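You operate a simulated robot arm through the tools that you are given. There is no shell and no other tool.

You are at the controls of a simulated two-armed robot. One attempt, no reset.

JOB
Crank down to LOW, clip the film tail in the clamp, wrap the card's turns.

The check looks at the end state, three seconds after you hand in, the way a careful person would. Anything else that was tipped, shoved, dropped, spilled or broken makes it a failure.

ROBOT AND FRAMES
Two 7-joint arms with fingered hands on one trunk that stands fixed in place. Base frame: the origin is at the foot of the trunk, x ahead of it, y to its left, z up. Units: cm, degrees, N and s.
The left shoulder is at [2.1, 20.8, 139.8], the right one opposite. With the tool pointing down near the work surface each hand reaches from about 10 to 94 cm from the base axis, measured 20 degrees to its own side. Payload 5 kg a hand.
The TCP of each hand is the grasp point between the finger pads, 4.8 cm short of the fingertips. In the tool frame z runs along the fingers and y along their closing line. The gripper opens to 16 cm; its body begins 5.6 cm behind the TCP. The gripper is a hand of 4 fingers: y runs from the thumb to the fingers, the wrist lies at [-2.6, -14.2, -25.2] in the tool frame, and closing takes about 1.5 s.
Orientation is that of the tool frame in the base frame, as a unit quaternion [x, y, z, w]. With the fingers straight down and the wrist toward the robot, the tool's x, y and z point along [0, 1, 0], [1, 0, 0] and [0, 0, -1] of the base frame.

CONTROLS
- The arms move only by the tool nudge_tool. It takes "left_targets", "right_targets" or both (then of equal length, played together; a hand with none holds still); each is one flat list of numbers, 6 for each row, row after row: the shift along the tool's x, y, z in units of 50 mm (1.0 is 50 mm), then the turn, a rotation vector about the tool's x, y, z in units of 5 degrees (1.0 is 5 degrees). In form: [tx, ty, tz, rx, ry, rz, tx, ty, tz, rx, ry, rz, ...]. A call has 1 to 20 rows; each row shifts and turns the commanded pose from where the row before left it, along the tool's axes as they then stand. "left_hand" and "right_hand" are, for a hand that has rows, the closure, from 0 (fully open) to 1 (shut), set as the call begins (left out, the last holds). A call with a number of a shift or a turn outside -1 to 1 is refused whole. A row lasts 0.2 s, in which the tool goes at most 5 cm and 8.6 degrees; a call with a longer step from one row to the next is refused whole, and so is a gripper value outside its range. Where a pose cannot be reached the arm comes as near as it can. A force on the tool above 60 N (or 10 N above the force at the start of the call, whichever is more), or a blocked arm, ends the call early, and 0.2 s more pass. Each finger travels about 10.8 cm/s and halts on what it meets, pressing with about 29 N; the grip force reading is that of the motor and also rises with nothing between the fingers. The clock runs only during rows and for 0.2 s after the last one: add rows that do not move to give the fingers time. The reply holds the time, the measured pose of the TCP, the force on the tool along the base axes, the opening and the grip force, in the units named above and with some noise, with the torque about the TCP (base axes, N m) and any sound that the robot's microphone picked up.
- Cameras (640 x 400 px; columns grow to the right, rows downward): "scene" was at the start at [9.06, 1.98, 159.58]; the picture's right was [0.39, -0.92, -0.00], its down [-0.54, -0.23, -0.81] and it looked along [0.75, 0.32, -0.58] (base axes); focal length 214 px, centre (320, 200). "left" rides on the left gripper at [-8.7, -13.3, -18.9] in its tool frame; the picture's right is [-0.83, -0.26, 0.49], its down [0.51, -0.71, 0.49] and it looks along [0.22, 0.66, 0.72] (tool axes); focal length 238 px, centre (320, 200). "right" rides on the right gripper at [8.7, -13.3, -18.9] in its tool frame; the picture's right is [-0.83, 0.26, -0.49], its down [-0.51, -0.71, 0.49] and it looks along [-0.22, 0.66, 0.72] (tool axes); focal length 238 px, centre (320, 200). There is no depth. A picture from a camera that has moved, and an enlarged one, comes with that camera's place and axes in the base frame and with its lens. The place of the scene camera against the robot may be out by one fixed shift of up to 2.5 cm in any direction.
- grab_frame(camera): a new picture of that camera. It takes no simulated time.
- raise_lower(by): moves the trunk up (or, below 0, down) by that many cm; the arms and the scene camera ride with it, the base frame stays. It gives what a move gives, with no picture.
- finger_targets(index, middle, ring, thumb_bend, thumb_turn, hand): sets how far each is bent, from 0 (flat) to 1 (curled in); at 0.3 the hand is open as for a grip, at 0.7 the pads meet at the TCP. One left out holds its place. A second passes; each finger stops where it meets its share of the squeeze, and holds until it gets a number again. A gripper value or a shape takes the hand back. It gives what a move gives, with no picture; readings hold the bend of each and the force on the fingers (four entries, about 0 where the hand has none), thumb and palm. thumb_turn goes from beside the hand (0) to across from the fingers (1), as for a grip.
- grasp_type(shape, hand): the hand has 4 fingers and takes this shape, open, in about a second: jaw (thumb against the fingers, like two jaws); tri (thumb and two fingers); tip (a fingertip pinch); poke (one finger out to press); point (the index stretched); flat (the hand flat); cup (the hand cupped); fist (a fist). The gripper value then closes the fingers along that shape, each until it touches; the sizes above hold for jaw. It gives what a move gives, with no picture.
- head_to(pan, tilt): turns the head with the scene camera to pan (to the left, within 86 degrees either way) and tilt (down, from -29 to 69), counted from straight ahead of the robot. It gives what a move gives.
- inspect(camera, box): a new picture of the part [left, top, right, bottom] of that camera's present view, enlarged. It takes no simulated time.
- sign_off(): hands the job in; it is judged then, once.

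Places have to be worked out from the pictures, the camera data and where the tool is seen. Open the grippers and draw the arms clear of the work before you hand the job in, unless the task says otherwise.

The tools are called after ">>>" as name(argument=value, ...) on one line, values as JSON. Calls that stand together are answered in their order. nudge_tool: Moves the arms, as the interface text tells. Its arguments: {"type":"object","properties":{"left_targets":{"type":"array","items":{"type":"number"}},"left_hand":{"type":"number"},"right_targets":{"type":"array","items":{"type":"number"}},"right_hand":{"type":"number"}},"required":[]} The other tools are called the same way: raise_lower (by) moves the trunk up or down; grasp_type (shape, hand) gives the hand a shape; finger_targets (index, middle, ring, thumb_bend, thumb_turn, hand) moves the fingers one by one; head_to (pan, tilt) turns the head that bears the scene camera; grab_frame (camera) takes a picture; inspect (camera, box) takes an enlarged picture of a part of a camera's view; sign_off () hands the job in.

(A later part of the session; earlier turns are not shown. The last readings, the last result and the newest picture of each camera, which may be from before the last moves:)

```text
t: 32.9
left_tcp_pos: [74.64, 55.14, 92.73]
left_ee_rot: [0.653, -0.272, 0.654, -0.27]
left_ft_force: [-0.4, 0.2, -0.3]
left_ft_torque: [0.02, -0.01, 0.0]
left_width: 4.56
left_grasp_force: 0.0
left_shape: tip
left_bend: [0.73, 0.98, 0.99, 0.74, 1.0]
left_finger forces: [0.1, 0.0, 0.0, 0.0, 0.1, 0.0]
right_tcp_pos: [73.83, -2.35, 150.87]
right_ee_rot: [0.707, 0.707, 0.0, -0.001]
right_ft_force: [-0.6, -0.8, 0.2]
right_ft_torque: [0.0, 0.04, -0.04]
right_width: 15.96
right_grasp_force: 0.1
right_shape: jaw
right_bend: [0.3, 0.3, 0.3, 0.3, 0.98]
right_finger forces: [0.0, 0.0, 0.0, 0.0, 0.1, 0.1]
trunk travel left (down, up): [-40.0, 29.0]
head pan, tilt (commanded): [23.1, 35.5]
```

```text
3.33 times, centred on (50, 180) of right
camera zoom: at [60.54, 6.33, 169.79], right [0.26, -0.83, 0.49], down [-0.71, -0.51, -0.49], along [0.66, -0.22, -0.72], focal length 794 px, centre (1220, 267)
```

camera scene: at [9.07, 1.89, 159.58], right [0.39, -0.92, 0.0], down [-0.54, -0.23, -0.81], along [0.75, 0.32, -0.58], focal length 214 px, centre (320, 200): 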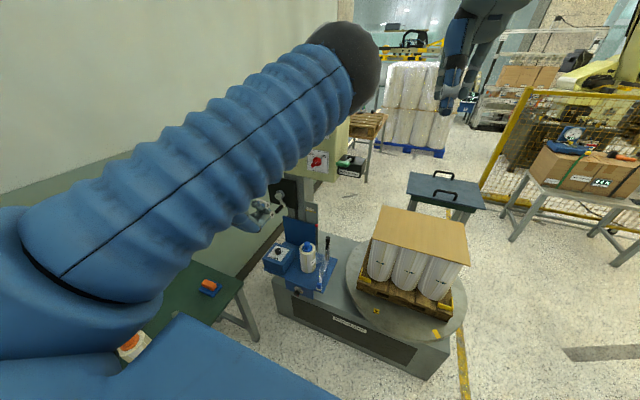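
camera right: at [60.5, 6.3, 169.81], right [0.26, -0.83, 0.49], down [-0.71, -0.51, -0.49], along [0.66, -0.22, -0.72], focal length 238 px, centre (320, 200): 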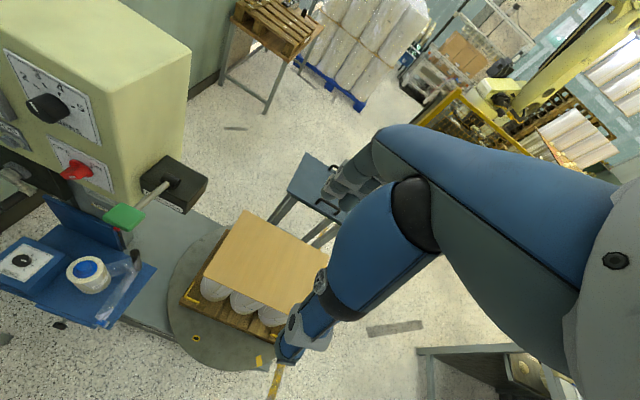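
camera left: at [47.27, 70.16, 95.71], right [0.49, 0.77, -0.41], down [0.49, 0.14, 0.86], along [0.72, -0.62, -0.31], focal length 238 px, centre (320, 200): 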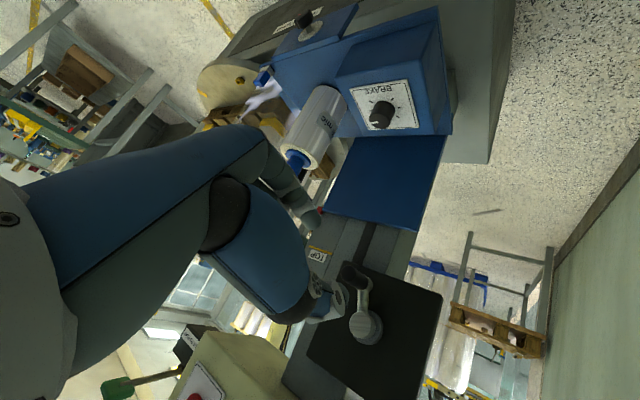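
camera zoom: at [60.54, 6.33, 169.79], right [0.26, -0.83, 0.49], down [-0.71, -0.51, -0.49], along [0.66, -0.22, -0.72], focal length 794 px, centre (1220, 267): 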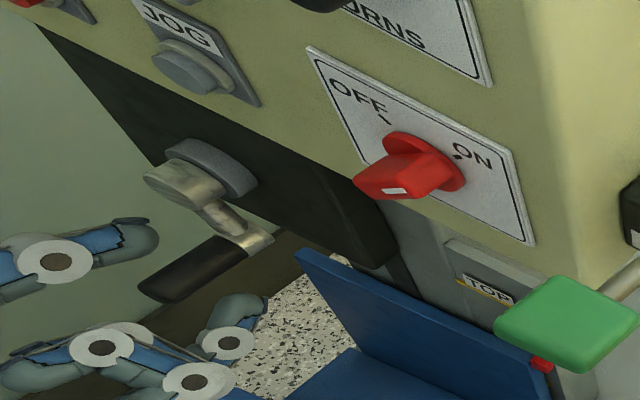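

The grip sits between thumb and index. I close the pinch on it.

>>> nudge_tool(left_targets=[0, 0, 0.1, 0, 0, 0, 0, 0, 0, 0, 0, 0, 0, 0, 0, 0, 0, 0, 0, 0, 0, 0, 0, 0, 0, 0, 0, 0, 0, 0, 0, 0, 0, 0, 0, 0], left_hand=0.95)

>>> inspect(camera="left", box=[260, 180, 420, 340])

>>> inspect(camera="scene", box=[240, 170, 300, 230])

>>> inspect(camera="right", box=[0, 120, 100, 240])

```text
t: 34.3
left_tcp_pos: [75.12, 55.17, 92.76]
left_ee_rot: [0.653, -0.271, 0.653, -0.271]
left_ft_force: [-8.4, 3.0, 1.6]
left_ft_torque: [-0.03, -0.04, 0.11]
left_width: 1.61
left_grasp_force: 29.2
left_shape: tip
left_bend: [0.71, 1.0, 1.0, 0.73, 1.0]
left_finger forces: [25.7, 0.0, 0.0, 0.0, 29.3, 0.0]
right_tcp_pos: [73.68, -2.14, 150.88]
right_ee_rot: [0.707, 0.707, 0.001, 0.0]
right_ft_force: [0.6, -0.4, 0.0]
right_ft_torque: [-0.02, 0.01, -0.02]
right_width: 15.98
right_grasp_force: 0.0
right_shape: jaw
right_bend: [0.3, 0.3, 0.3, 0.3, 0.98]
right_finger forces: [0.1, 0.0, 0.0, 0.1, 0.0, 0.1]
trunk travel left (down, up): [-40.0, 29.0]
head pan, tilt (commanded): [23.1, 35.5]
```

```text
2.50 times, centred on (340, 260) of left
camera zoom: at [56.18, 70.61, 95.98], right [0.49, 0.77, -0.41], down [0.49, 0.14, 0.86], along [0.72, -0.62, -0.31], focal length 596 px, centre (270, 50)
```

zoom: 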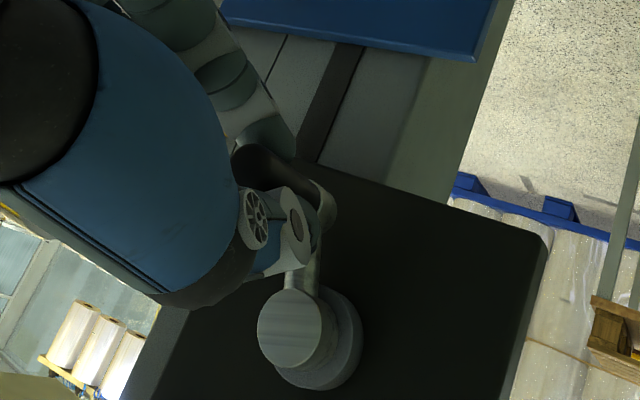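

```text
6.67 times, centred on (270, 200) of scene
camera zoom: at [8.98, 2.02, 159.58], right [0.39, -0.92, 0.0], down [-0.53, -0.23, -0.81], along [0.75, 0.32, -0.58], focal length 1430 px, centre (653, 200)
```

zoom: 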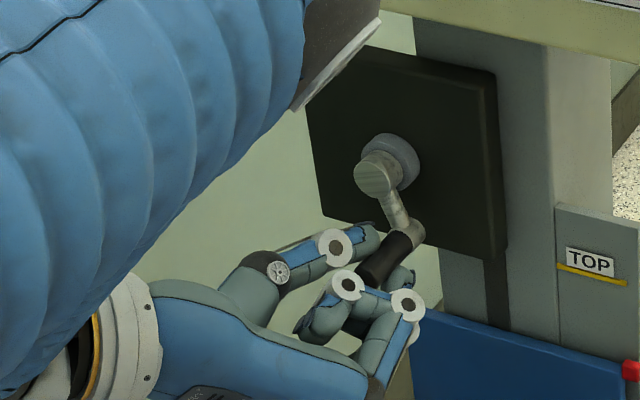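

```text
3.33 times, centred on (50, 180) of right
camera zoom: at [60.4, 6.41, 169.84], right [0.26, -0.83, 0.49], down [-0.71, -0.51, -0.49], along [0.66, -0.22, -0.72], focal length 794 px, centre (1220, 267)
```

zoom: 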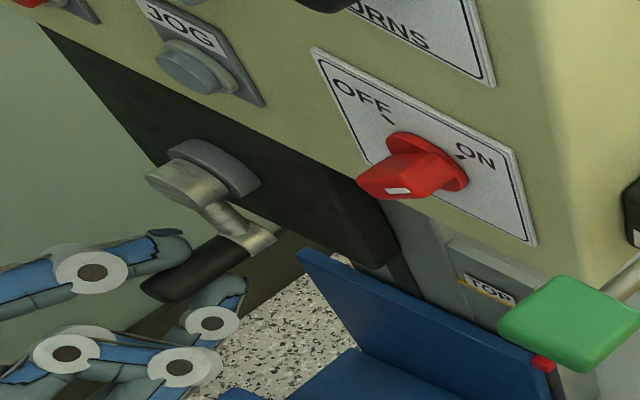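

The grip is held (width 1.6, ~29 N). I try a small 20° clockwise crank (seen from the robot) and watch the red pointer.

>>> nudge_tool(left_targets=[-0.077, -0.055, 0, 0, 0, 0, -0.077, -0.055, 0, 0, 0, 0, -0.077, -0.055, 0, 0, 0, 0, -0.077, -0.055, 0, 0, 0, 0])

>>> inspect(camera="scene", box=[270, 180, 340, 250])

>>> inspect(camera="right", box=[90, 200, 140, 260])

>>> inspect(camera="left", box=[260, 180, 420, 340])

```text
t: 35.3
left_tcp_pos: [75.08, 56.96, 92.32]
left_ee_rot: [0.654, -0.271, 0.653, -0.27]
left_ft_force: [-9.6, -3.9, -5.2]
left_ft_torque: [0.08, 0.34, -0.26]
left_width: 1.6
left_grasp_force: 28.8
left_shape: tip
left_bend: [0.71, 1.0, 1.0, 0.73, 1.0]
left_finger forces: [32.0, 0.1, 0.0, 0.0, 24.7, 0.0]
right_tcp_pos: [73.72, -2.3, 150.79]
right_ee_rot: [0.707, 0.707, 0.0, 0.0]
right_ft_force: [-0.2, 0.4, 1.1]
right_ft_torque: [-0.02, -0.04, -0.04]
right_width: 15.94
right_grasp_force: 0.1
right_shape: jaw
right_bend: [0.3, 0.3, 0.3, 0.3, 0.98]
right_finger forces: [0.0, 0.1, 0.0, 0.0, 0.1, 0.0]
trunk travel left (down, up): [-40.0, 29.0]
head pan, tilt (commanded): [23.1, 35.5]
```

```text
5.71 times, centred on (305, 215) of scene
camera zoom: at [9.03, 2.02, 159.58], right [0.39, -0.92, 0.0], down [-0.54, -0.23, -0.81], along [0.75, 0.32, -0.58], focal length 1226 px, centre (406, 114)
```

zoom: 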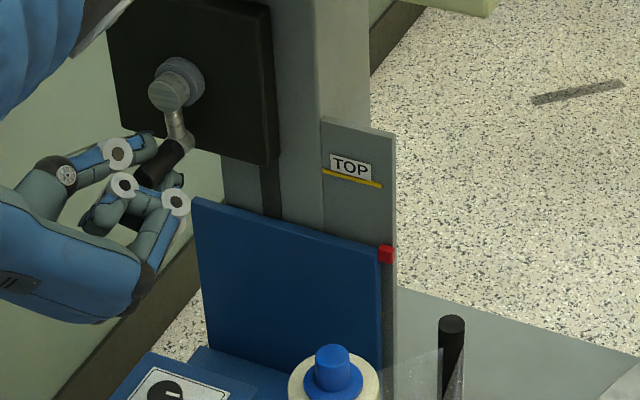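

```text
6.67 times, centred on (115, 230) of right
camera zoom: at [60.45, 6.38, 169.82], right [0.26, -0.83, 0.49], down [-0.71, -0.51, -0.49], along [0.66, -0.22, -0.72], focal length 1589 px, centre (1687, 0)
```

zoom: 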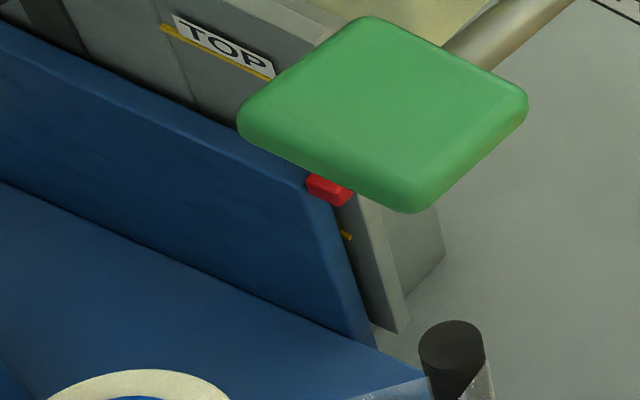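

```text
2.50 times, centred on (340, 260) of left
camera zoom: at [56.25, 72.47, 95.57], right [0.49, 0.77, -0.41], down [0.49, 0.14, 0.86], along [0.72, -0.62, -0.31], focal length 596 px, centre (270, 50)
```

zoom: 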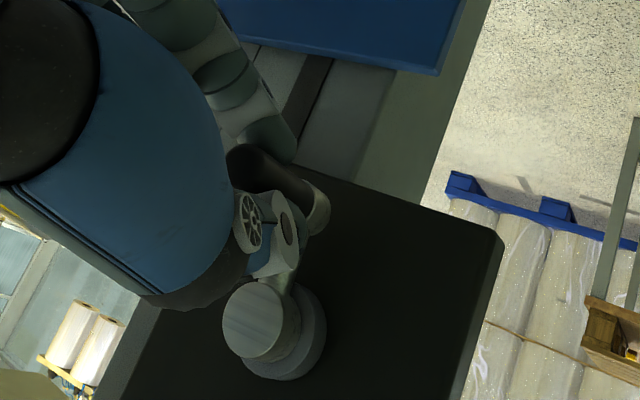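

The crank turns freely; I measure the pointer position relative to TOP and the lower mark precisely.

>>> inspect(camera="scene", box=[300, 200, 330, 240])

>>> inspect(camera="scene", box=[310, 218, 325, 242])

```text
10.00 times, centred on (315, 220) of scene
camera zoom: at [9.03, 2.02, 159.58], right [0.39, -0.92, 0.0], down [-0.54, -0.23, -0.81], along [0.75, 0.32, -0.58], focal length 2145 px, centre (370, 0)
```

zoom: 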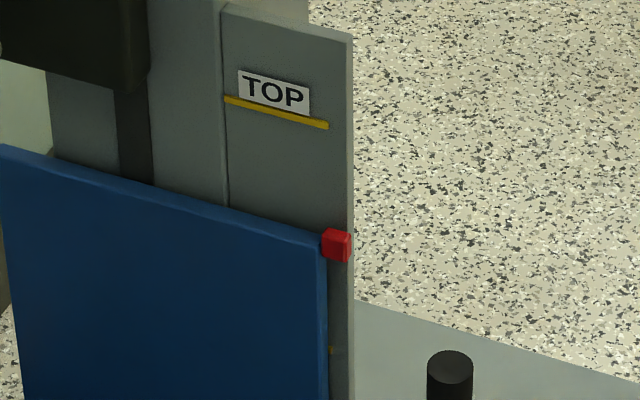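

```text
16.00 times, centred on (318, 230) of scene
camera zoom: at [9.03, 2.02, 159.58], right [0.39, -0.92, 0.0], down [-0.54, -0.23, -0.81], along [0.75, 0.32, -0.58], focal length 3432 px, centre (360, -280)
```

zoom: 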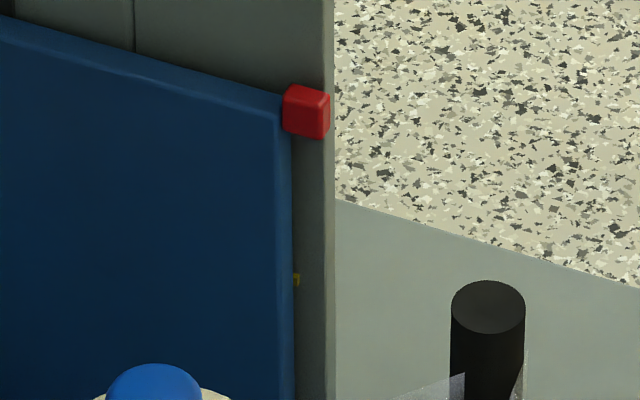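

Clockwise raised the carriage about 0.66 cm per 20°, so counter-clockwise lowers it, roughly 12 cm per turn; LOW needs around 200° counter-clockwise. I crank 60° that way first and check.

>>> nudge_tool(left_targets=[0.0735, 0.0616, 0, 0, 0, 0, 0.0735, 0.0616, 0, 0, 0, 0, 0.083, 0.048, 0, 0, 0, 0, 0.083, 0.048, 0, 0, 0, 0, 0.09, 0.0328, 0, 0, 0, 0, 0.09, 0.0328, 0, 0, 0, 0, 0.0944, 0.0167, 0, 0, 0, 0, 0.0944, 0.0167, 0, 0, 0, 0, 0.0959, 0, 0, 0, 0, 0, 0.0959, 0, 0, 0, 0, 0, 0.0944, -0.0167, 0, 0, 0, 0, 0.0944, -0.0167, 0, 0, 0, 0])

>>> inspect(camera="scene", box=[260, 180, 340, 250])

>>> inspect(camera="scene", box=[310, 218, 325, 242])

>>> inspect(camera="left", box=[260, 180, 420, 340])

```text
t: 37.9
left_tcp_pos: [75.02, 52.23, 95.11]
left_ee_rot: [0.653, -0.271, 0.654, -0.269]
left_ft_force: [-6.6, 6.8, -4.9]
left_ft_torque: [-0.25, 0.12, 0.24]
left_width: 1.62
left_grasp_force: 28.9
left_shape: tip
left_bend: [0.71, 1.0, 1.0, 0.74, 0.99]
left_finger forces: [27.2, 0.0, 0.0, 0.0, 33.2, 0.0]
right_tcp_pos: [73.7, -2.19, 150.77]
right_ee_rot: [0.707, 0.708, 0.0, 0.0]
right_ft_force: [-0.8, 0.8, 0.3]
right_ft_torque: [0.02, -0.05, 0.0]
right_width: 15.95
right_grasp_force: 0.1
right_shape: jaw
right_bend: [0.3, 0.3, 0.3, 0.3, 0.98]
right_finger forces: [0.0, 0.1, 0.0, 0.1, 0.0, 0.1]
trunk travel left (down, up): [-40.0, 29.0]
head pan, tilt (commanded): [23.1, 35.5]
```

```text
5.71 times, centred on (300, 215) of scene
camera zoom: at [9.04, 2.07, 159.58], right [0.39, -0.92, 0.0], down [-0.54, -0.23, -0.81], along [0.75, 0.32, -0.58], focal length 1226 px, centre (434, 114)
```

zoom: 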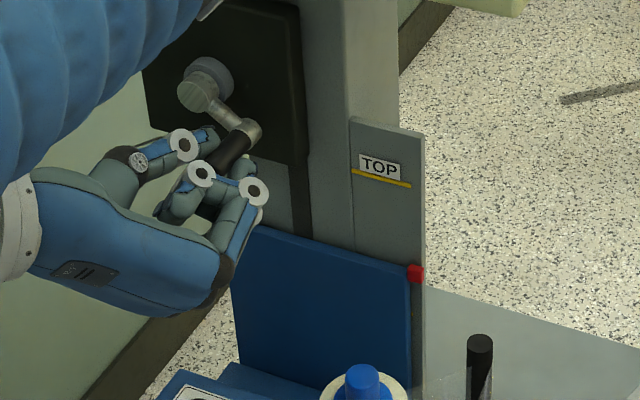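

```text
16.00 times, centred on (318, 230) of scene
camera zoom: at [9.04, 2.07, 159.58], right [0.39, -0.92, 0.0], down [-0.54, -0.23, -0.81], along [0.75, 0.32, -0.58], focal length 3432 px, centre (360, -280)
```

zoom: 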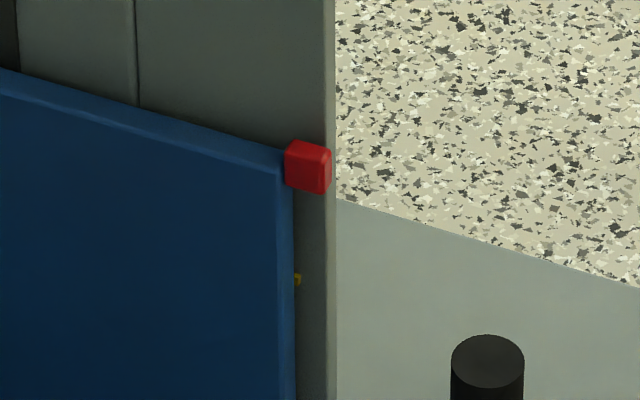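

```text
2.50 times, centred on (340, 260) of left
camera zoom: at [56.21, 67.66, 98.26], right [0.49, 0.77, -0.41], down [0.49, 0.14, 0.86], along [0.72, -0.62, -0.31], focal length 596 px, centre (270, 50)
```

zoom: 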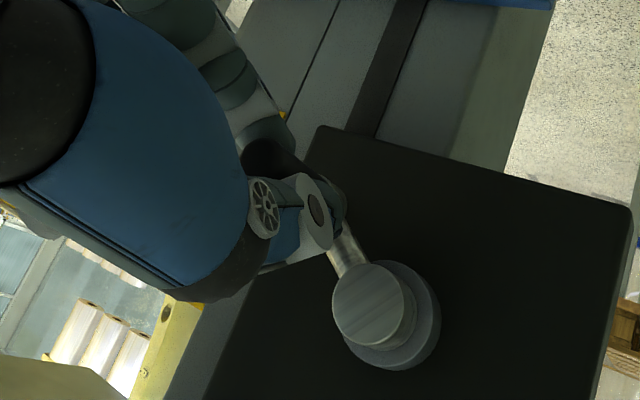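

The pointer went down 55 px for 60°, about a third of the way. The grip holds; I continue 80° more.

>>> nudge_tool(left_targets=[0.09, -0.0328, 0, 0, 0, 0, 0.09, -0.0328, 0, 0, 0, 0, 0.083, -0.048, 0, 0, 0, 0, 0.083, -0.048, 0, 0, 0, 0, 0.0735, -0.0616, 0, 0, 0, 0, 0.0735, -0.0616, 0, 0, 0, 0, 0.0616, -0.0735, 0, 0, 0, 0, 0.0616, -0.0735, 0, 0, 0, 0, 0.048, -0.083, 0, 0, 0, 0, 0.048, -0.083, 0, 0, 0, 0, 0.0328, -0.09, 0, 0, 0, 0, 0.0328, -0.09, 0, 0, 0, 0, 0.0167, -0.0944, 0, 0, 0, 0, 0.0167, -0.0944, 0, 0, 0, 0, 0, -0.0959, 0, 0, 0, 0, 0, -0.0959, 0, 0, 0, 0])

>>> inspect(camera="scene", box=[260, 180, 340, 250])

>>> inspect(camera="scene", box=[310, 218, 325, 242])

>>> inspect(camera="right", box=[60, 180, 140, 260])

>>> inspect(camera="left", box=[260, 180, 420, 340])

```text
t: 41.3
left_tcp_pos: [75.21, 51.93, 102.63]
left_ee_rot: [0.647, -0.274, 0.663, -0.259]
left_ft_force: [-22.4, -43.1, 25.0]
left_ft_torque: [-0.69, -0.58, -1.7]
left_width: 1.57
left_grasp_force: 29.4
left_shape: tip
left_bend: [0.71, 1.0, 1.0, 0.77, 1.0]
left_finger forces: [46.1, 0.0, 0.1, 0.0, 13.6, 0.1]
right_tcp_pos: [73.61, -2.13, 150.85]
right_ee_rot: [0.705, 0.709, 0.001, 0.0]
right_ft_force: [1.2, 2.2, -0.7]
right_ft_torque: [-0.2, 0.05, -0.02]
right_width: 15.96
right_grasp_force: 0.0
right_shape: jaw
right_bend: [0.3, 0.3, 0.3, 0.3, 0.98]
right_finger forces: [0.1, 0.0, 0.1, 0.1, 0.0, 0.1]
trunk travel left (down, up): [-40.0, 29.0]
head pan, tilt (commanded): [23.1, 35.5]
stopped in row 16 (left hand): the force on the tool passed its limit at 61 N (the readings are from after the stop); the commanded pose is now the measured one
```

```text
5.71 times, centred on (300, 215) of scene
camera zoom: at [8.86, 1.75, 159.62], right [0.39, -0.92, 0.0], down [-0.53, -0.23, -0.81], along [0.75, 0.32, -0.58], focal length 1226 px, centre (434, 114)
```

zoom: 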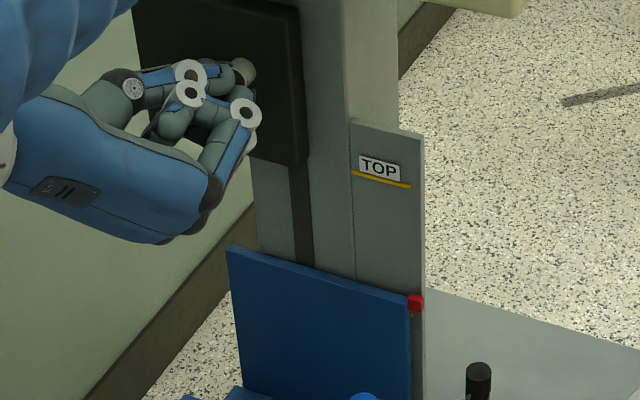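

```text
16.00 times, centred on (318, 230) of scene
camera zoom: at [8.86, 1.75, 159.62], right [0.39, -0.92, 0.0], down [-0.53, -0.23, -0.81], along [0.75, 0.32, -0.58], focal length 3432 px, centre (360, -280)
```

zoom: 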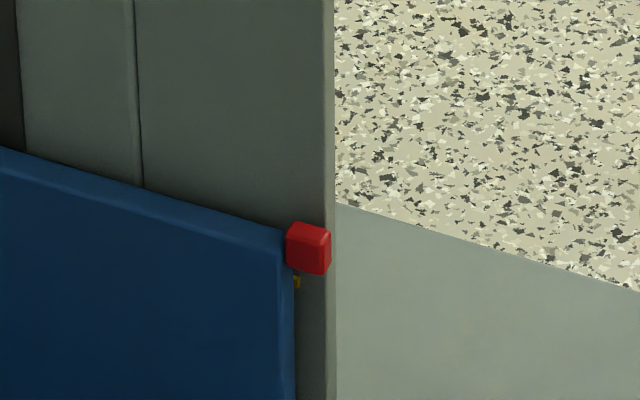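

```text
5.00 times, centred on (100, 220) of right
camera zoom: at [60.24, 6.41, 169.86], right [0.26, -0.83, 0.49], down [-0.71, -0.51, -0.49], along [0.66, -0.21, -0.72], focal length 1192 px, centre (1420, 100)
```

zoom: 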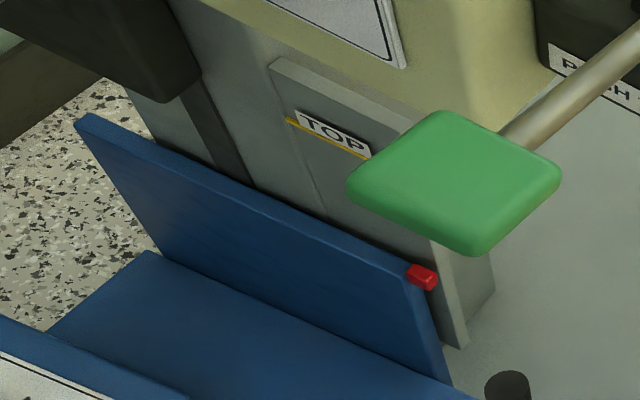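

```text
2.50 times, centred on (340, 260) of left
camera zoom: at [56.78, 67.95, 105.45], right [0.51, 0.75, -0.41], down [0.48, 0.14, 0.86], along [0.71, -0.64, -0.29], focal length 596 px, centre (270, 50)
```

zoom: 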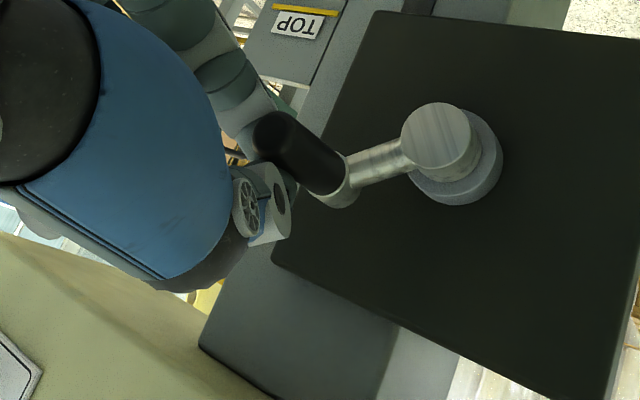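

The force limit tripped: the grip has slid sideways in the pinch (handle now near y 52.7, z 101.4, crank at about 126°). I release gently and check that the carriage stays where it is.

>>> nudge_tool(left_targets=[0, 0, 0, 0, 0, 0, 0, 0, 0, 0, 0, 0, 0, 0, 0, 0, 0, 0, 0, 0, 0, 0, 0, 0], left_hand=0.7)

>>> inspect(camera="scene", box=[310, 218, 325, 242])

>>> inspect(camera="left", box=[260, 180, 420, 340])

>>> inspect(camera="scene", box=[240, 170, 300, 230])

>>> inspect(camera="right", box=[0, 120, 100, 240])

```text
t: 42.3
left_tcp_pos: [75.19, 53.1, 102.02]
left_ee_rot: [0.652, -0.27, 0.657, -0.265]
left_ft_force: [0.6, 1.1, -1.1]
left_ft_torque: [-0.05, -0.07, -0.12]
left_width: 4.72
left_grasp_force: 0.0
left_shape: tip
left_bend: [0.73, 0.98, 0.99, 0.74, 1.0]
left_finger forces: [0.1, 0.0, 0.0, 0.1, 0.0, 0.0]
right_tcp_pos: [73.87, -1.63, 150.76]
right_ee_rot: [0.706, 0.708, -0.002, 0.0]
right_ft_force: [0.5, 2.2, -0.7]
right_ft_torque: [-0.18, 0.04, -0.03]
right_width: 15.97
right_grasp_force: 0.1
right_shape: jaw
right_bend: [0.3, 0.3, 0.3, 0.3, 0.98]
right_finger forces: [0.0, 0.0, 0.0, 0.0, 0.1, 0.0]
trunk travel left (down, up): [-40.0, 29.0]
head pan, tilt (commanded): [23.1, 35.5]
```

```text
16.00 times, centred on (318, 230) of scene
camera zoom: at [9.17, 2.26, 159.56], right [0.39, -0.92, 0.0], down [-0.54, -0.23, -0.81], along [0.75, 0.32, -0.58], focal length 3432 px, centre (360, -280)
```

zoom: 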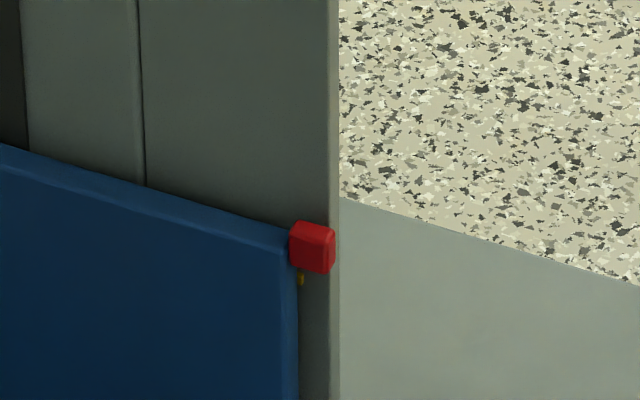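

```text
2.50 times, centred on (340, 260) of left
camera zoom: at [56.48, 68.85, 105.06], right [0.5, 0.77, -0.41], down [0.49, 0.15, 0.86], along [0.72, -0.63, -0.3], focal length 596 px, centre (270, 50)
```

zoom: 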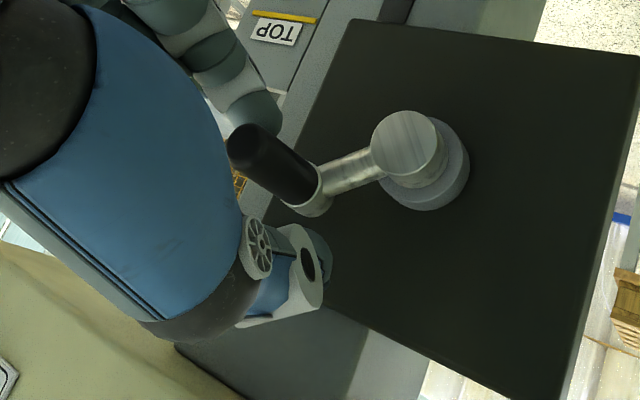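

```text
6.67 times, centred on (270, 200) of scene
camera zoom: at [9.17, 2.26, 159.56], right [0.39, -0.92, 0.0], down [-0.54, -0.23, -0.81], along [0.75, 0.32, -0.58], focal length 1430 px, centre (653, 200)
```

zoom: 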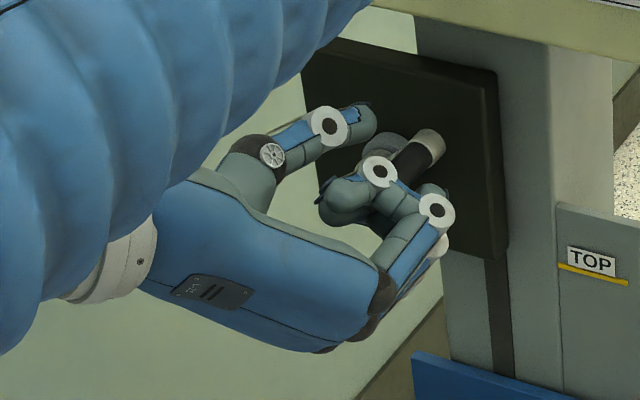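

```text
3.33 times, centred on (50, 180) of right
camera zoom: at [60.57, 6.92, 169.72], right [0.26, -0.83, 0.49], down [-0.71, -0.51, -0.49], along [0.66, -0.22, -0.72], focal length 794 px, centre (1220, 267)
```

zoom: 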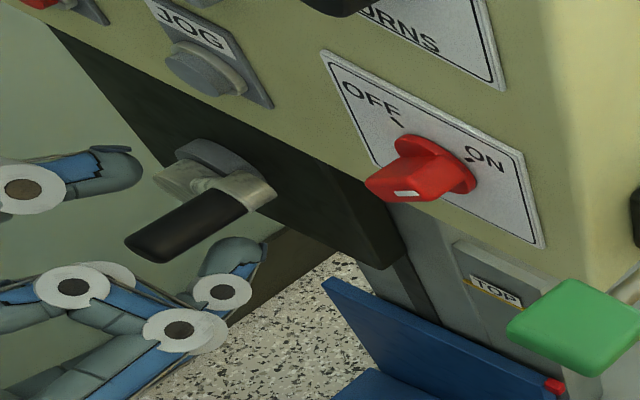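

The carriage holds. Triangulated: LOW mark z≈73.0, red pointer ≈75.2, so roughly 2.2 cm (about 45–50° of crank) remain. I re-centre the pinch on the grip, close, and this time turn the hand along with the crank.

>>> nudge_tool(left_targets=[-0.085, 0.085, 0, 0, 0, 0, 0, 0, 0, 0, 0, 0])

>>> nudge_tool(left_targets=[0, 0, 0, 0, 0, 0, 0, 0, 0, 0, 0, 0, 0, 0, 0, 0, 0, 0, 0, 0, 0, 0, 0, 0, 0, 0, 0, 0, 0, 0], left_hand=0.95)

>>> nudge_tool(left_targets=[0.006, -0.094, 0, 0, 0, -1, 0.006, -0.094, 0, 0, 0, -1, 0.006, -0.094, 0, 0, 0, -1, 0.006, -0.094, 0, 0, 0, -1, 0.006, -0.094, 0, 0, 0, -1, 0.006, -0.094, 0, 0, 0, -1])

>>> inspect(camera="scene", box=[310, 218, 325, 242])

>>> inspect(camera="left", box=[260, 180, 420, 340])

>>> inspect(camera="scene", box=[240, 170, 300, 230])

```text
t: 42.9
left_tcp_pos: [75.22, 52.96, 101.62]
left_ee_rot: [0.651, -0.271, 0.657, -0.265]
left_ft_force: [-0.5, 0.7, -0.4]
left_ft_torque: [-0.02, -0.02, -0.01]
left_width: 4.75
left_grasp_force: 0.1
left_shape: tip
left_bend: [0.73, 0.98, 0.99, 0.74, 1.0]
left_finger forces: [0.0, 0.0, 0.0, 0.0, 0.1, 0.0]
right_tcp_pos: [73.77, -2.06, 150.93]
right_ee_rot: [0.707, 0.707, 0.0, -0.001]
right_ft_force: [-0.6, 0.2, 0.8]
right_ft_torque: [-0.07, -0.01, -0.01]
right_width: 15.95
right_grasp_force: 0.0
right_shape: jaw
right_bend: [0.3, 0.3, 0.3, 0.3, 0.98]
right_finger forces: [0.0, 0.1, 0.1, 0.0, 0.1, 0.0]
trunk travel left (down, up): [-40.0, 29.0]
head pan, tilt (commanded): [23.1, 35.5]
```

```text
t: 44.1
left_tcp_pos: [75.31, 52.77, 101.63]
left_ee_rot: [0.651, -0.272, 0.658, -0.265]
left_ft_force: [0.0, -4.5, -2.1]
left_ft_torque: [-0.06, 0.18, -0.24]
left_width: 1.6
left_grasp_force: 29.2
left_shape: tip
left_bend: [0.71, 1.0, 1.0, 0.73, 1.0]
left_finger forces: [28.9, 0.1, 0.0, 0.0, 23.7, 0.0]
right_tcp_pos: [73.78, -2.15, 150.85]
right_ee_rot: [0.706, 0.708, 0.0, 0.0]
right_ft_force: [-0.1, 0.5, 0.7]
right_ft_torque: [0.02, -0.02, 0.01]
right_width: 15.97
right_grasp_force: 0.1
right_shape: jaw
right_bend: [0.3, 0.3, 0.3, 0.3, 0.98]
right_finger forces: [0.0, 0.1, 0.1, 0.0, 0.0, 0.1]
trunk travel left (down, up): [-40.0, 29.0]
head pan, tilt (commanded): [23.1, 35.5]
```

```text
t: 45.5
left_tcp_pos: [75.39, 55.19, 103.25]
left_ee_rot: [0.699, -0.092, 0.704, -0.084]
left_ft_force: [3.5, -2.2, -1.9]
left_ft_torque: [-0.05, 0.07, -0.2]
left_width: 1.57
left_grasp_force: 29.0
left_shape: tip
left_bend: [0.71, 1.0, 1.0, 0.73, 1.0]
left_finger forces: [28.1, 0.0, 0.0, 0.0, 24.8, 0.1]
right_tcp_pos: [73.77, -2.06, 150.81]
right_ee_rot: [0.706, 0.708, 0.0, 0.0]
right_ft_force: [-0.1, 0.8, -0.2]
right_ft_torque: [-0.04, -0.01, 0.01]
right_width: 15.99
right_grasp_force: 0.1
right_shape: jaw
right_bend: [0.3, 0.3, 0.3, 0.3, 0.98]
right_finger forces: [0.0, 0.0, 0.1, 0.0, 0.0, 0.0]
trunk travel left (down, up): [-40.0, 29.0]
head pan, tilt (commanded): [23.1, 35.5]
```

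```text
16.00 times, centred on (318, 230) of scene
camera zoom: at [9.09, 2.02, 159.58], right [0.39, -0.92, 0.0], down [-0.54, -0.23, -0.81], along [0.75, 0.32, -0.58], focal length 3432 px, centre (360, -280)
```

zoom: 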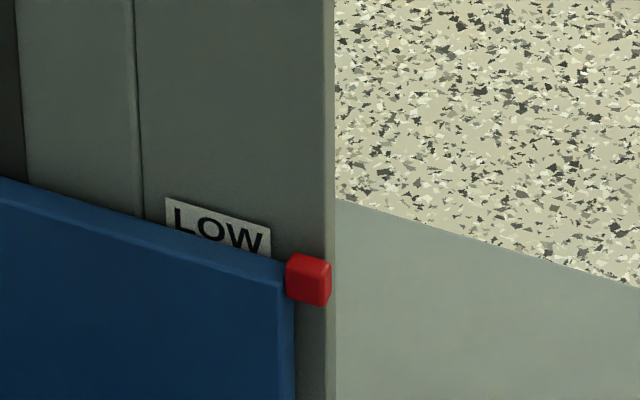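

```text
2.50 times, centred on (340, 260) of left
camera zoom: at [56.63, 70.35, 98.03], right [0.5, 0.45, -0.74], down [0.49, 0.55, 0.67], along [0.71, -0.7, 0.05], focal length 596 px, centre (270, 50)
```

zoom: 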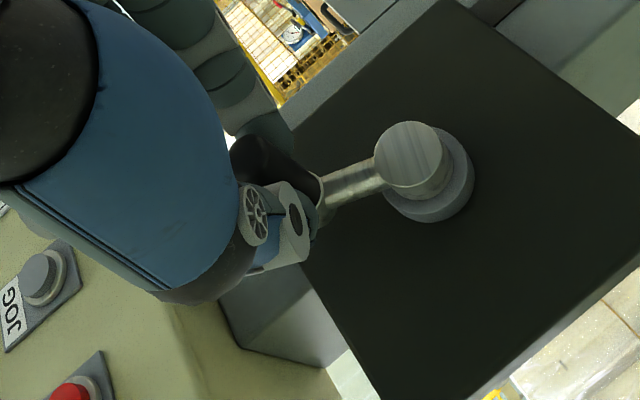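

```text
6.67 times, centred on (270, 200) of scene
camera zoom: at [9.09, 2.02, 159.58], right [0.39, -0.92, 0.0], down [-0.54, -0.23, -0.81], along [0.75, 0.32, -0.58], focal length 1430 px, centre (653, 200)
```

zoom: 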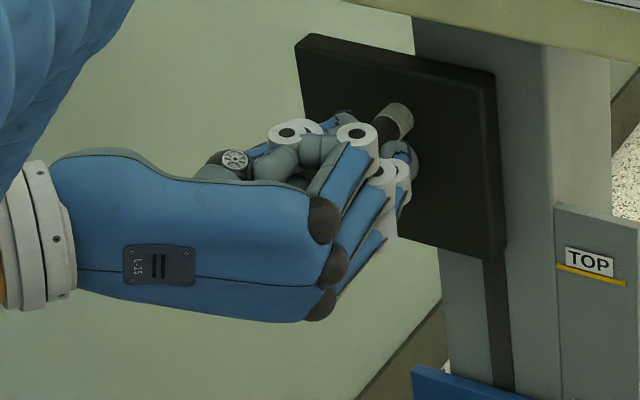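

"LOW" has come into view and the pointer is nearly on its line. I check the remaining gap from several cameras, since the pointer stands in front of the scale.

>>> inspect(camera="right", box=[95, 215, 135, 250])

>>> inspect(camera="scene", box=[308, 226, 322, 238])

>>> grab_frame(camera="left")

```text
11.43 times, centred on (115, 232) of right
camera zoom: at [60.51, 6.56, 169.8], right [0.26, -0.83, 0.49], down [-0.71, -0.51, -0.49], along [0.66, -0.22, -0.72], focal length 2724 px, centre (2663, -171)
```

zoom: 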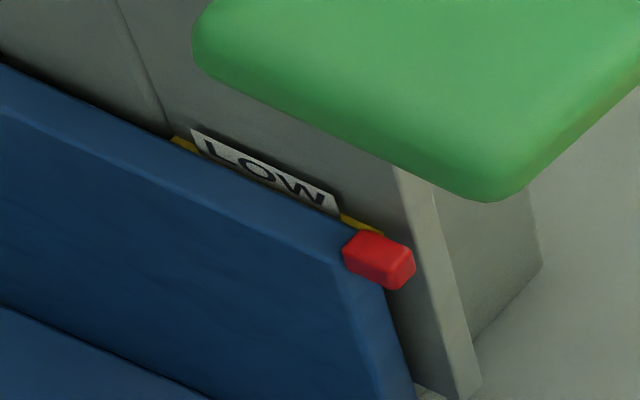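

```text
16.00 times, centred on (315, 232) of scene
camera zoom: at [9.09, 2.02, 159.58], right [0.39, -0.92, 0.0], down [-0.54, -0.23, -0.81], along [0.75, 0.32, -0.58], focal length 3432 px, centre (400, -312)
```

zoom: 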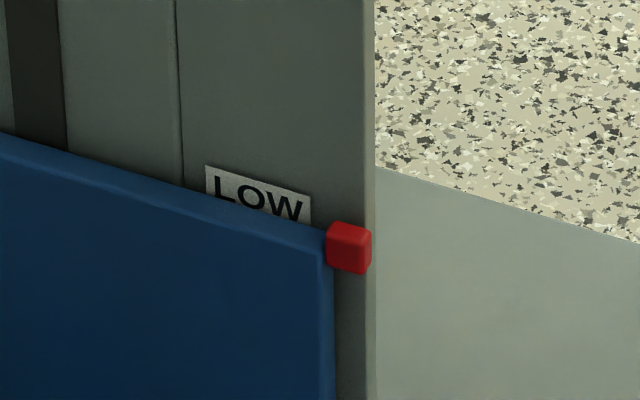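

```text
taken
camera left: at [56.63, 70.35, 98.03], right [0.5, 0.45, -0.74], down [0.49, 0.55, 0.67], along [0.71, -0.7, 0.05], focal length 238 px, centre (320, 200)
```

left: 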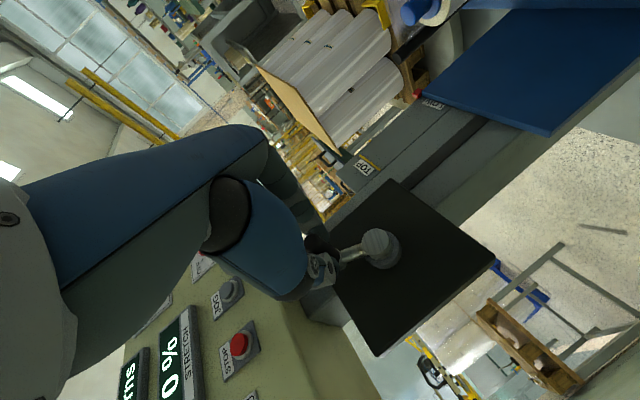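

Solving both views together, the pointer is still about 1.4 cm above the LOW line (roughly 28° of crank). I continue 25° with the same co-rotating motion.

>>> nudge_tool(left_targets=[0.006, -0.094, 0, 0, 0, -1, 0.006, -0.094, 0, 0, 0, -1, 0.006, -0.094, 0, 0, 0, -1, 0.006, -0.094, 0, 0, 0, -1, 0.006, -0.094, 0, 0, 0, -1])

>>> inspect(camera="scene", box=[308, 226, 322, 238])

>>> inspect(camera="right", box=[95, 215, 135, 250])

>>> inspect(camera="left", box=[260, 180, 420, 340])

```text
t: 46.7
left_tcp_pos: [75.3, 57.14, 103.65]
left_ee_rot: [0.703, 0.06, 0.705, 0.069]
left_ft_force: [1.8, -6.2, -4.3]
left_ft_torque: [-0.04, 0.14, -0.23]
left_width: 1.53
left_grasp_force: 29.3
left_shape: tip
left_bend: [0.71, 1.0, 1.0, 0.73, 1.0]
left_finger forces: [28.0, 0.1, 0.0, 0.0, 24.4, 0.1]
right_tcp_pos: [73.77, -2.09, 150.77]
right_ee_rot: [0.706, 0.708, 0.0, -0.001]
right_ft_force: [-0.1, 0.4, 0.4]
right_ft_torque: [-0.04, -0.02, -0.03]
right_width: 15.99
right_grasp_force: 0.1
right_shape: jaw
right_bend: [0.3, 0.3, 0.3, 0.3, 0.98]
right_finger forces: [0.0, 0.1, 0.0, 0.0, 0.1, 0.0]
trunk travel left (down, up): [-40.0, 29.0]
head pan, tilt (commanded): [23.1, 35.5]
```

```text
16.00 times, centred on (315, 232) of scene
camera zoom: at [9.12, 2.0, 159.57], right [0.39, -0.92, 0.0], down [-0.54, -0.23, -0.81], along [0.75, 0.32, -0.58], focal length 3432 px, centre (400, -312)
```

zoom: 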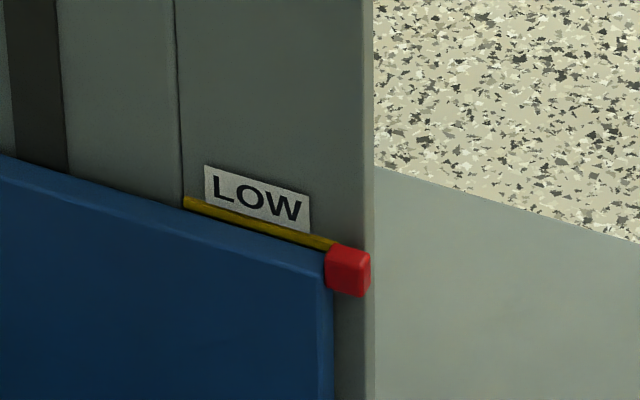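

```text
11.43 times, centred on (115, 232) of right
camera zoom: at [60.55, 6.52, 169.79], right [0.26, -0.83, 0.49], down [-0.71, -0.51, -0.49], along [0.66, -0.22, -0.72], focal length 2724 px, centre (2663, -171)
```

zoom: 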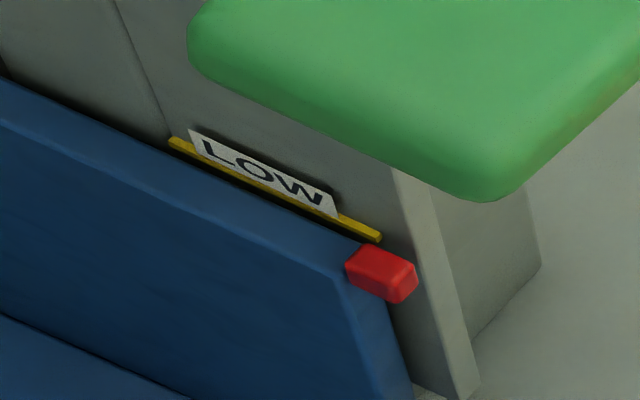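

```text
2.50 times, centred on (340, 260) of left
camera zoom: at [56.66, 68.99, 92.51], right [0.49, 0.1, -0.86], down [0.5, 0.78, 0.37], along [0.71, -0.61, 0.34], focal length 596 px, centre (270, 50)
```

zoom: 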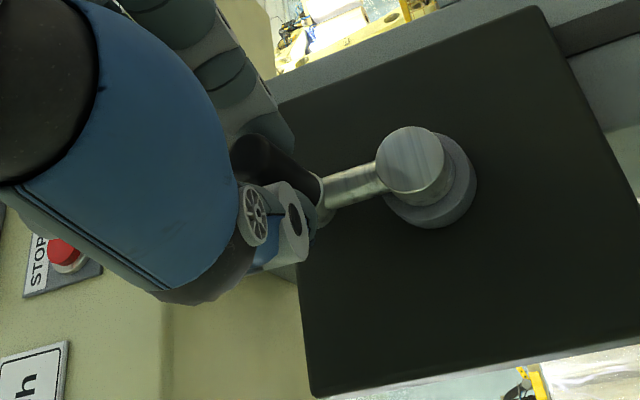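

The LOW line is now fully visible and the pointer is within about 2 mm of it. I add a 4° fine turn and compare again.

>>> nudge_tool(left_targets=[0.003, -0.0376, 0, 0, 0, -0.4, 0.003, -0.0376, 0, 0, 0, -0.4, 0, 0, 0, 0, 0, 0])

>>> inspect(camera="scene", box=[308, 226, 322, 238])

>>> inspect(camera="right", box=[95, 215, 135, 250])

```text
t: 47.5
left_tcp_pos: [75.28, 57.62, 103.59]
left_ee_rot: [0.701, 0.083, 0.703, 0.094]
left_ft_force: [-1.3, -22.1, -9.8]
left_ft_torque: [0.12, 0.26, -1.05]
left_width: 1.54
left_grasp_force: 29.4
left_shape: tip
left_bend: [0.71, 1.0, 1.0, 0.74, 1.0]
left_finger forces: [38.3, 0.1, 0.0, 0.1, 19.4, 0.1]
right_tcp_pos: [73.94, -2.1, 150.71]
right_ee_rot: [0.706, 0.708, -0.001, -0.001]
right_ft_force: [0.2, -0.4, -0.8]
right_ft_torque: [0.0, 0.0, -0.02]
right_width: 15.96
right_grasp_force: 0.0
right_shape: jaw
right_bend: [0.3, 0.3, 0.3, 0.3, 0.98]
right_finger forces: [0.0, 0.0, 0.1, 0.0, 0.1, 0.1]
trunk travel left (down, up): [-40.0, 29.0]
head pan, tilt (commanded): [23.1, 35.5]
```

```text
16.00 times, centred on (315, 232) of scene
camera zoom: at [9.14, 1.81, 159.57], right [0.39, -0.92, 0.0], down [-0.54, -0.23, -0.81], along [0.75, 0.32, -0.58], focal length 3432 px, centre (400, -312)
```

zoom: 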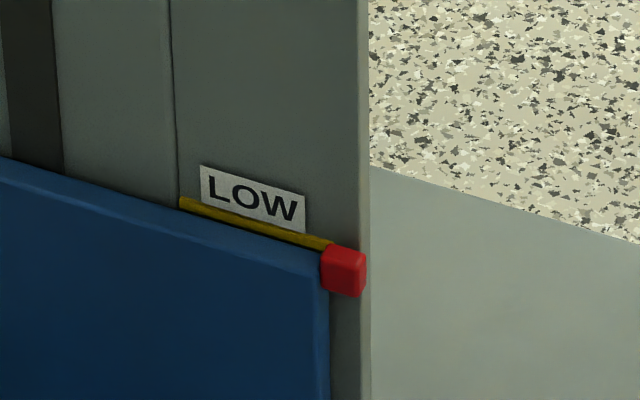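

```text
11.43 times, centred on (115, 232) of right
camera zoom: at [60.57, 6.38, 169.78], right [0.26, -0.83, 0.49], down [-0.71, -0.51, -0.49], along [0.66, -0.22, -0.72], focal length 2724 px, centre (2663, -171)
```

zoom: 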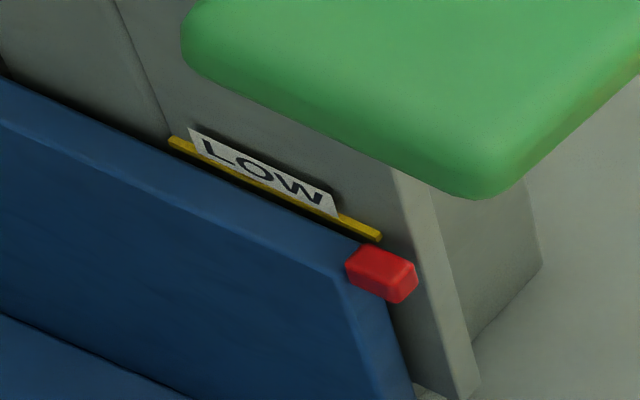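

Force rose to 22 N with no more pointer travel: the carriage is on its lower stop, at LOW. I release the crank and withdraw the left hand.

>>> nudge_tool(left_targets=[0, 0, 0, 0, 0, 0, 0, 0, 0, 0, 0, 0, 0, 0, 0, 0, 0, 0, 0, 0, 0, 0, 0, 0, 0, 0, -0.5, 0, 0, 0, 0, 0, -0.8, 0, 0, 0, 0, 0, -0.9, 0, 0, 0, 0, 0, -0.9, 0, 0, 0], left_hand=0.65)

>>> inspect(camera="scene", box=[240, 170, 340, 250])

>>> inspect(camera="scene", box=[250, 240, 350, 320])

>>> inspect(camera="right", box=[0, 210, 180, 340])

>>> inspect(camera="right", box=[170, 310, 230, 360])

```text
t: 49.3
left_tcp_pos: [59.88, 57.62, 103.66]
left_ee_rot: [0.699, 0.083, 0.704, 0.094]
left_ft_force: [0.7, -0.2, 0.5]
left_ft_torque: [0.0, 0.04, 0.01]
left_width: 5.55
left_grasp_force: 0.0
left_shape: tip
left_bend: [0.73, 0.98, 0.99, 0.73, 1.0]
left_finger forces: [0.0, 0.0, 0.0, 0.0, 0.1, 0.0]
right_tcp_pos: [73.57, -2.11, 150.86]
right_ee_rot: [0.707, 0.707, 0.001, 0.0]
right_ft_force: [-0.8, 0.3, 1.8]
right_ft_torque: [-0.06, -0.12, -0.01]
right_width: 15.97
right_grasp_force: 0.0
right_shape: jaw
right_bend: [0.3, 0.3, 0.3, 0.3, 0.98]
right_finger forces: [0.1, 0.0, 0.0, 0.0, 0.1, 0.0]
trunk travel left (down, up): [-40.0, 29.0]
head pan, tilt (commanded): [23.1, 35.5]
```

```text
5.00 times, centred on (290, 210) of scene
camera zoom: at [8.93, 2.03, 159.59], right [0.39, -0.92, 0.0], down [-0.53, -0.23, -0.81], along [0.75, 0.32, -0.58], focal length 1072 px, centre (470, 150)
```

zoom: 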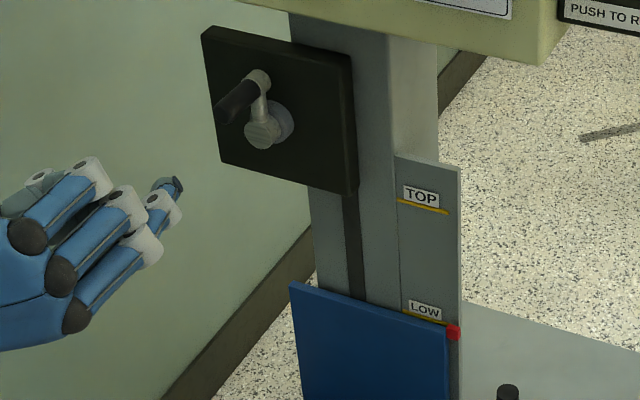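

```text
5.00 times, centred on (300, 280) of scene
camera zoom: at [8.93, 2.03, 159.59], right [0.39, -0.92, 0.0], down [-0.53, -0.23, -0.81], along [0.75, 0.32, -0.58], focal length 1072 px, centre (420, -200)
```

zoom: 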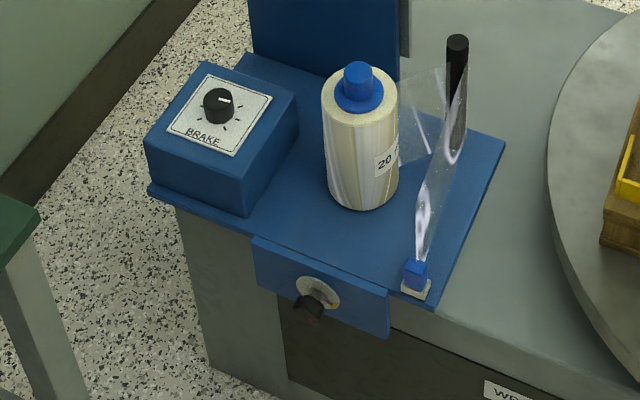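

```text
3.08 times, centred on (90, 275) of right
camera zoom: at [60.32, 6.51, 169.91], right [0.26, -0.83, 0.49], down [-0.71, -0.51, -0.49], along [0.66, -0.22, -0.72], focal length 733 px, centre (1028, -31)
```

zoom: 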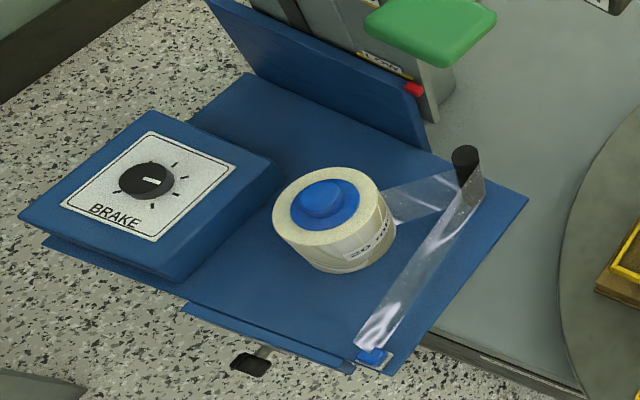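

```text
8.00 times, centred on (200, 335) of right
camera zoom: at [60.32, 6.51, 169.91], right [0.26, -0.83, 0.49], down [-0.71, -0.51, -0.49], along [0.66, -0.22, -0.72], focal length 1907 px, centre (1280, -880)
```

zoom: 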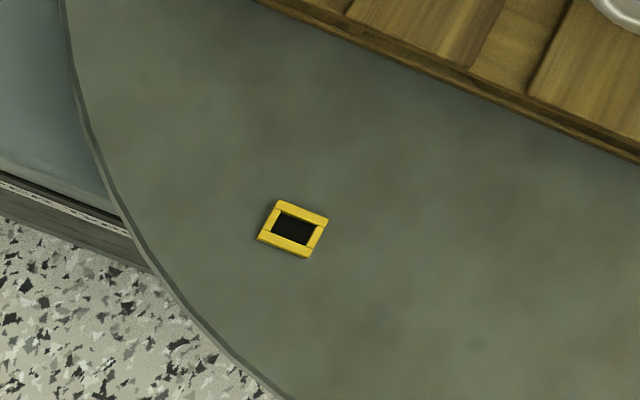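

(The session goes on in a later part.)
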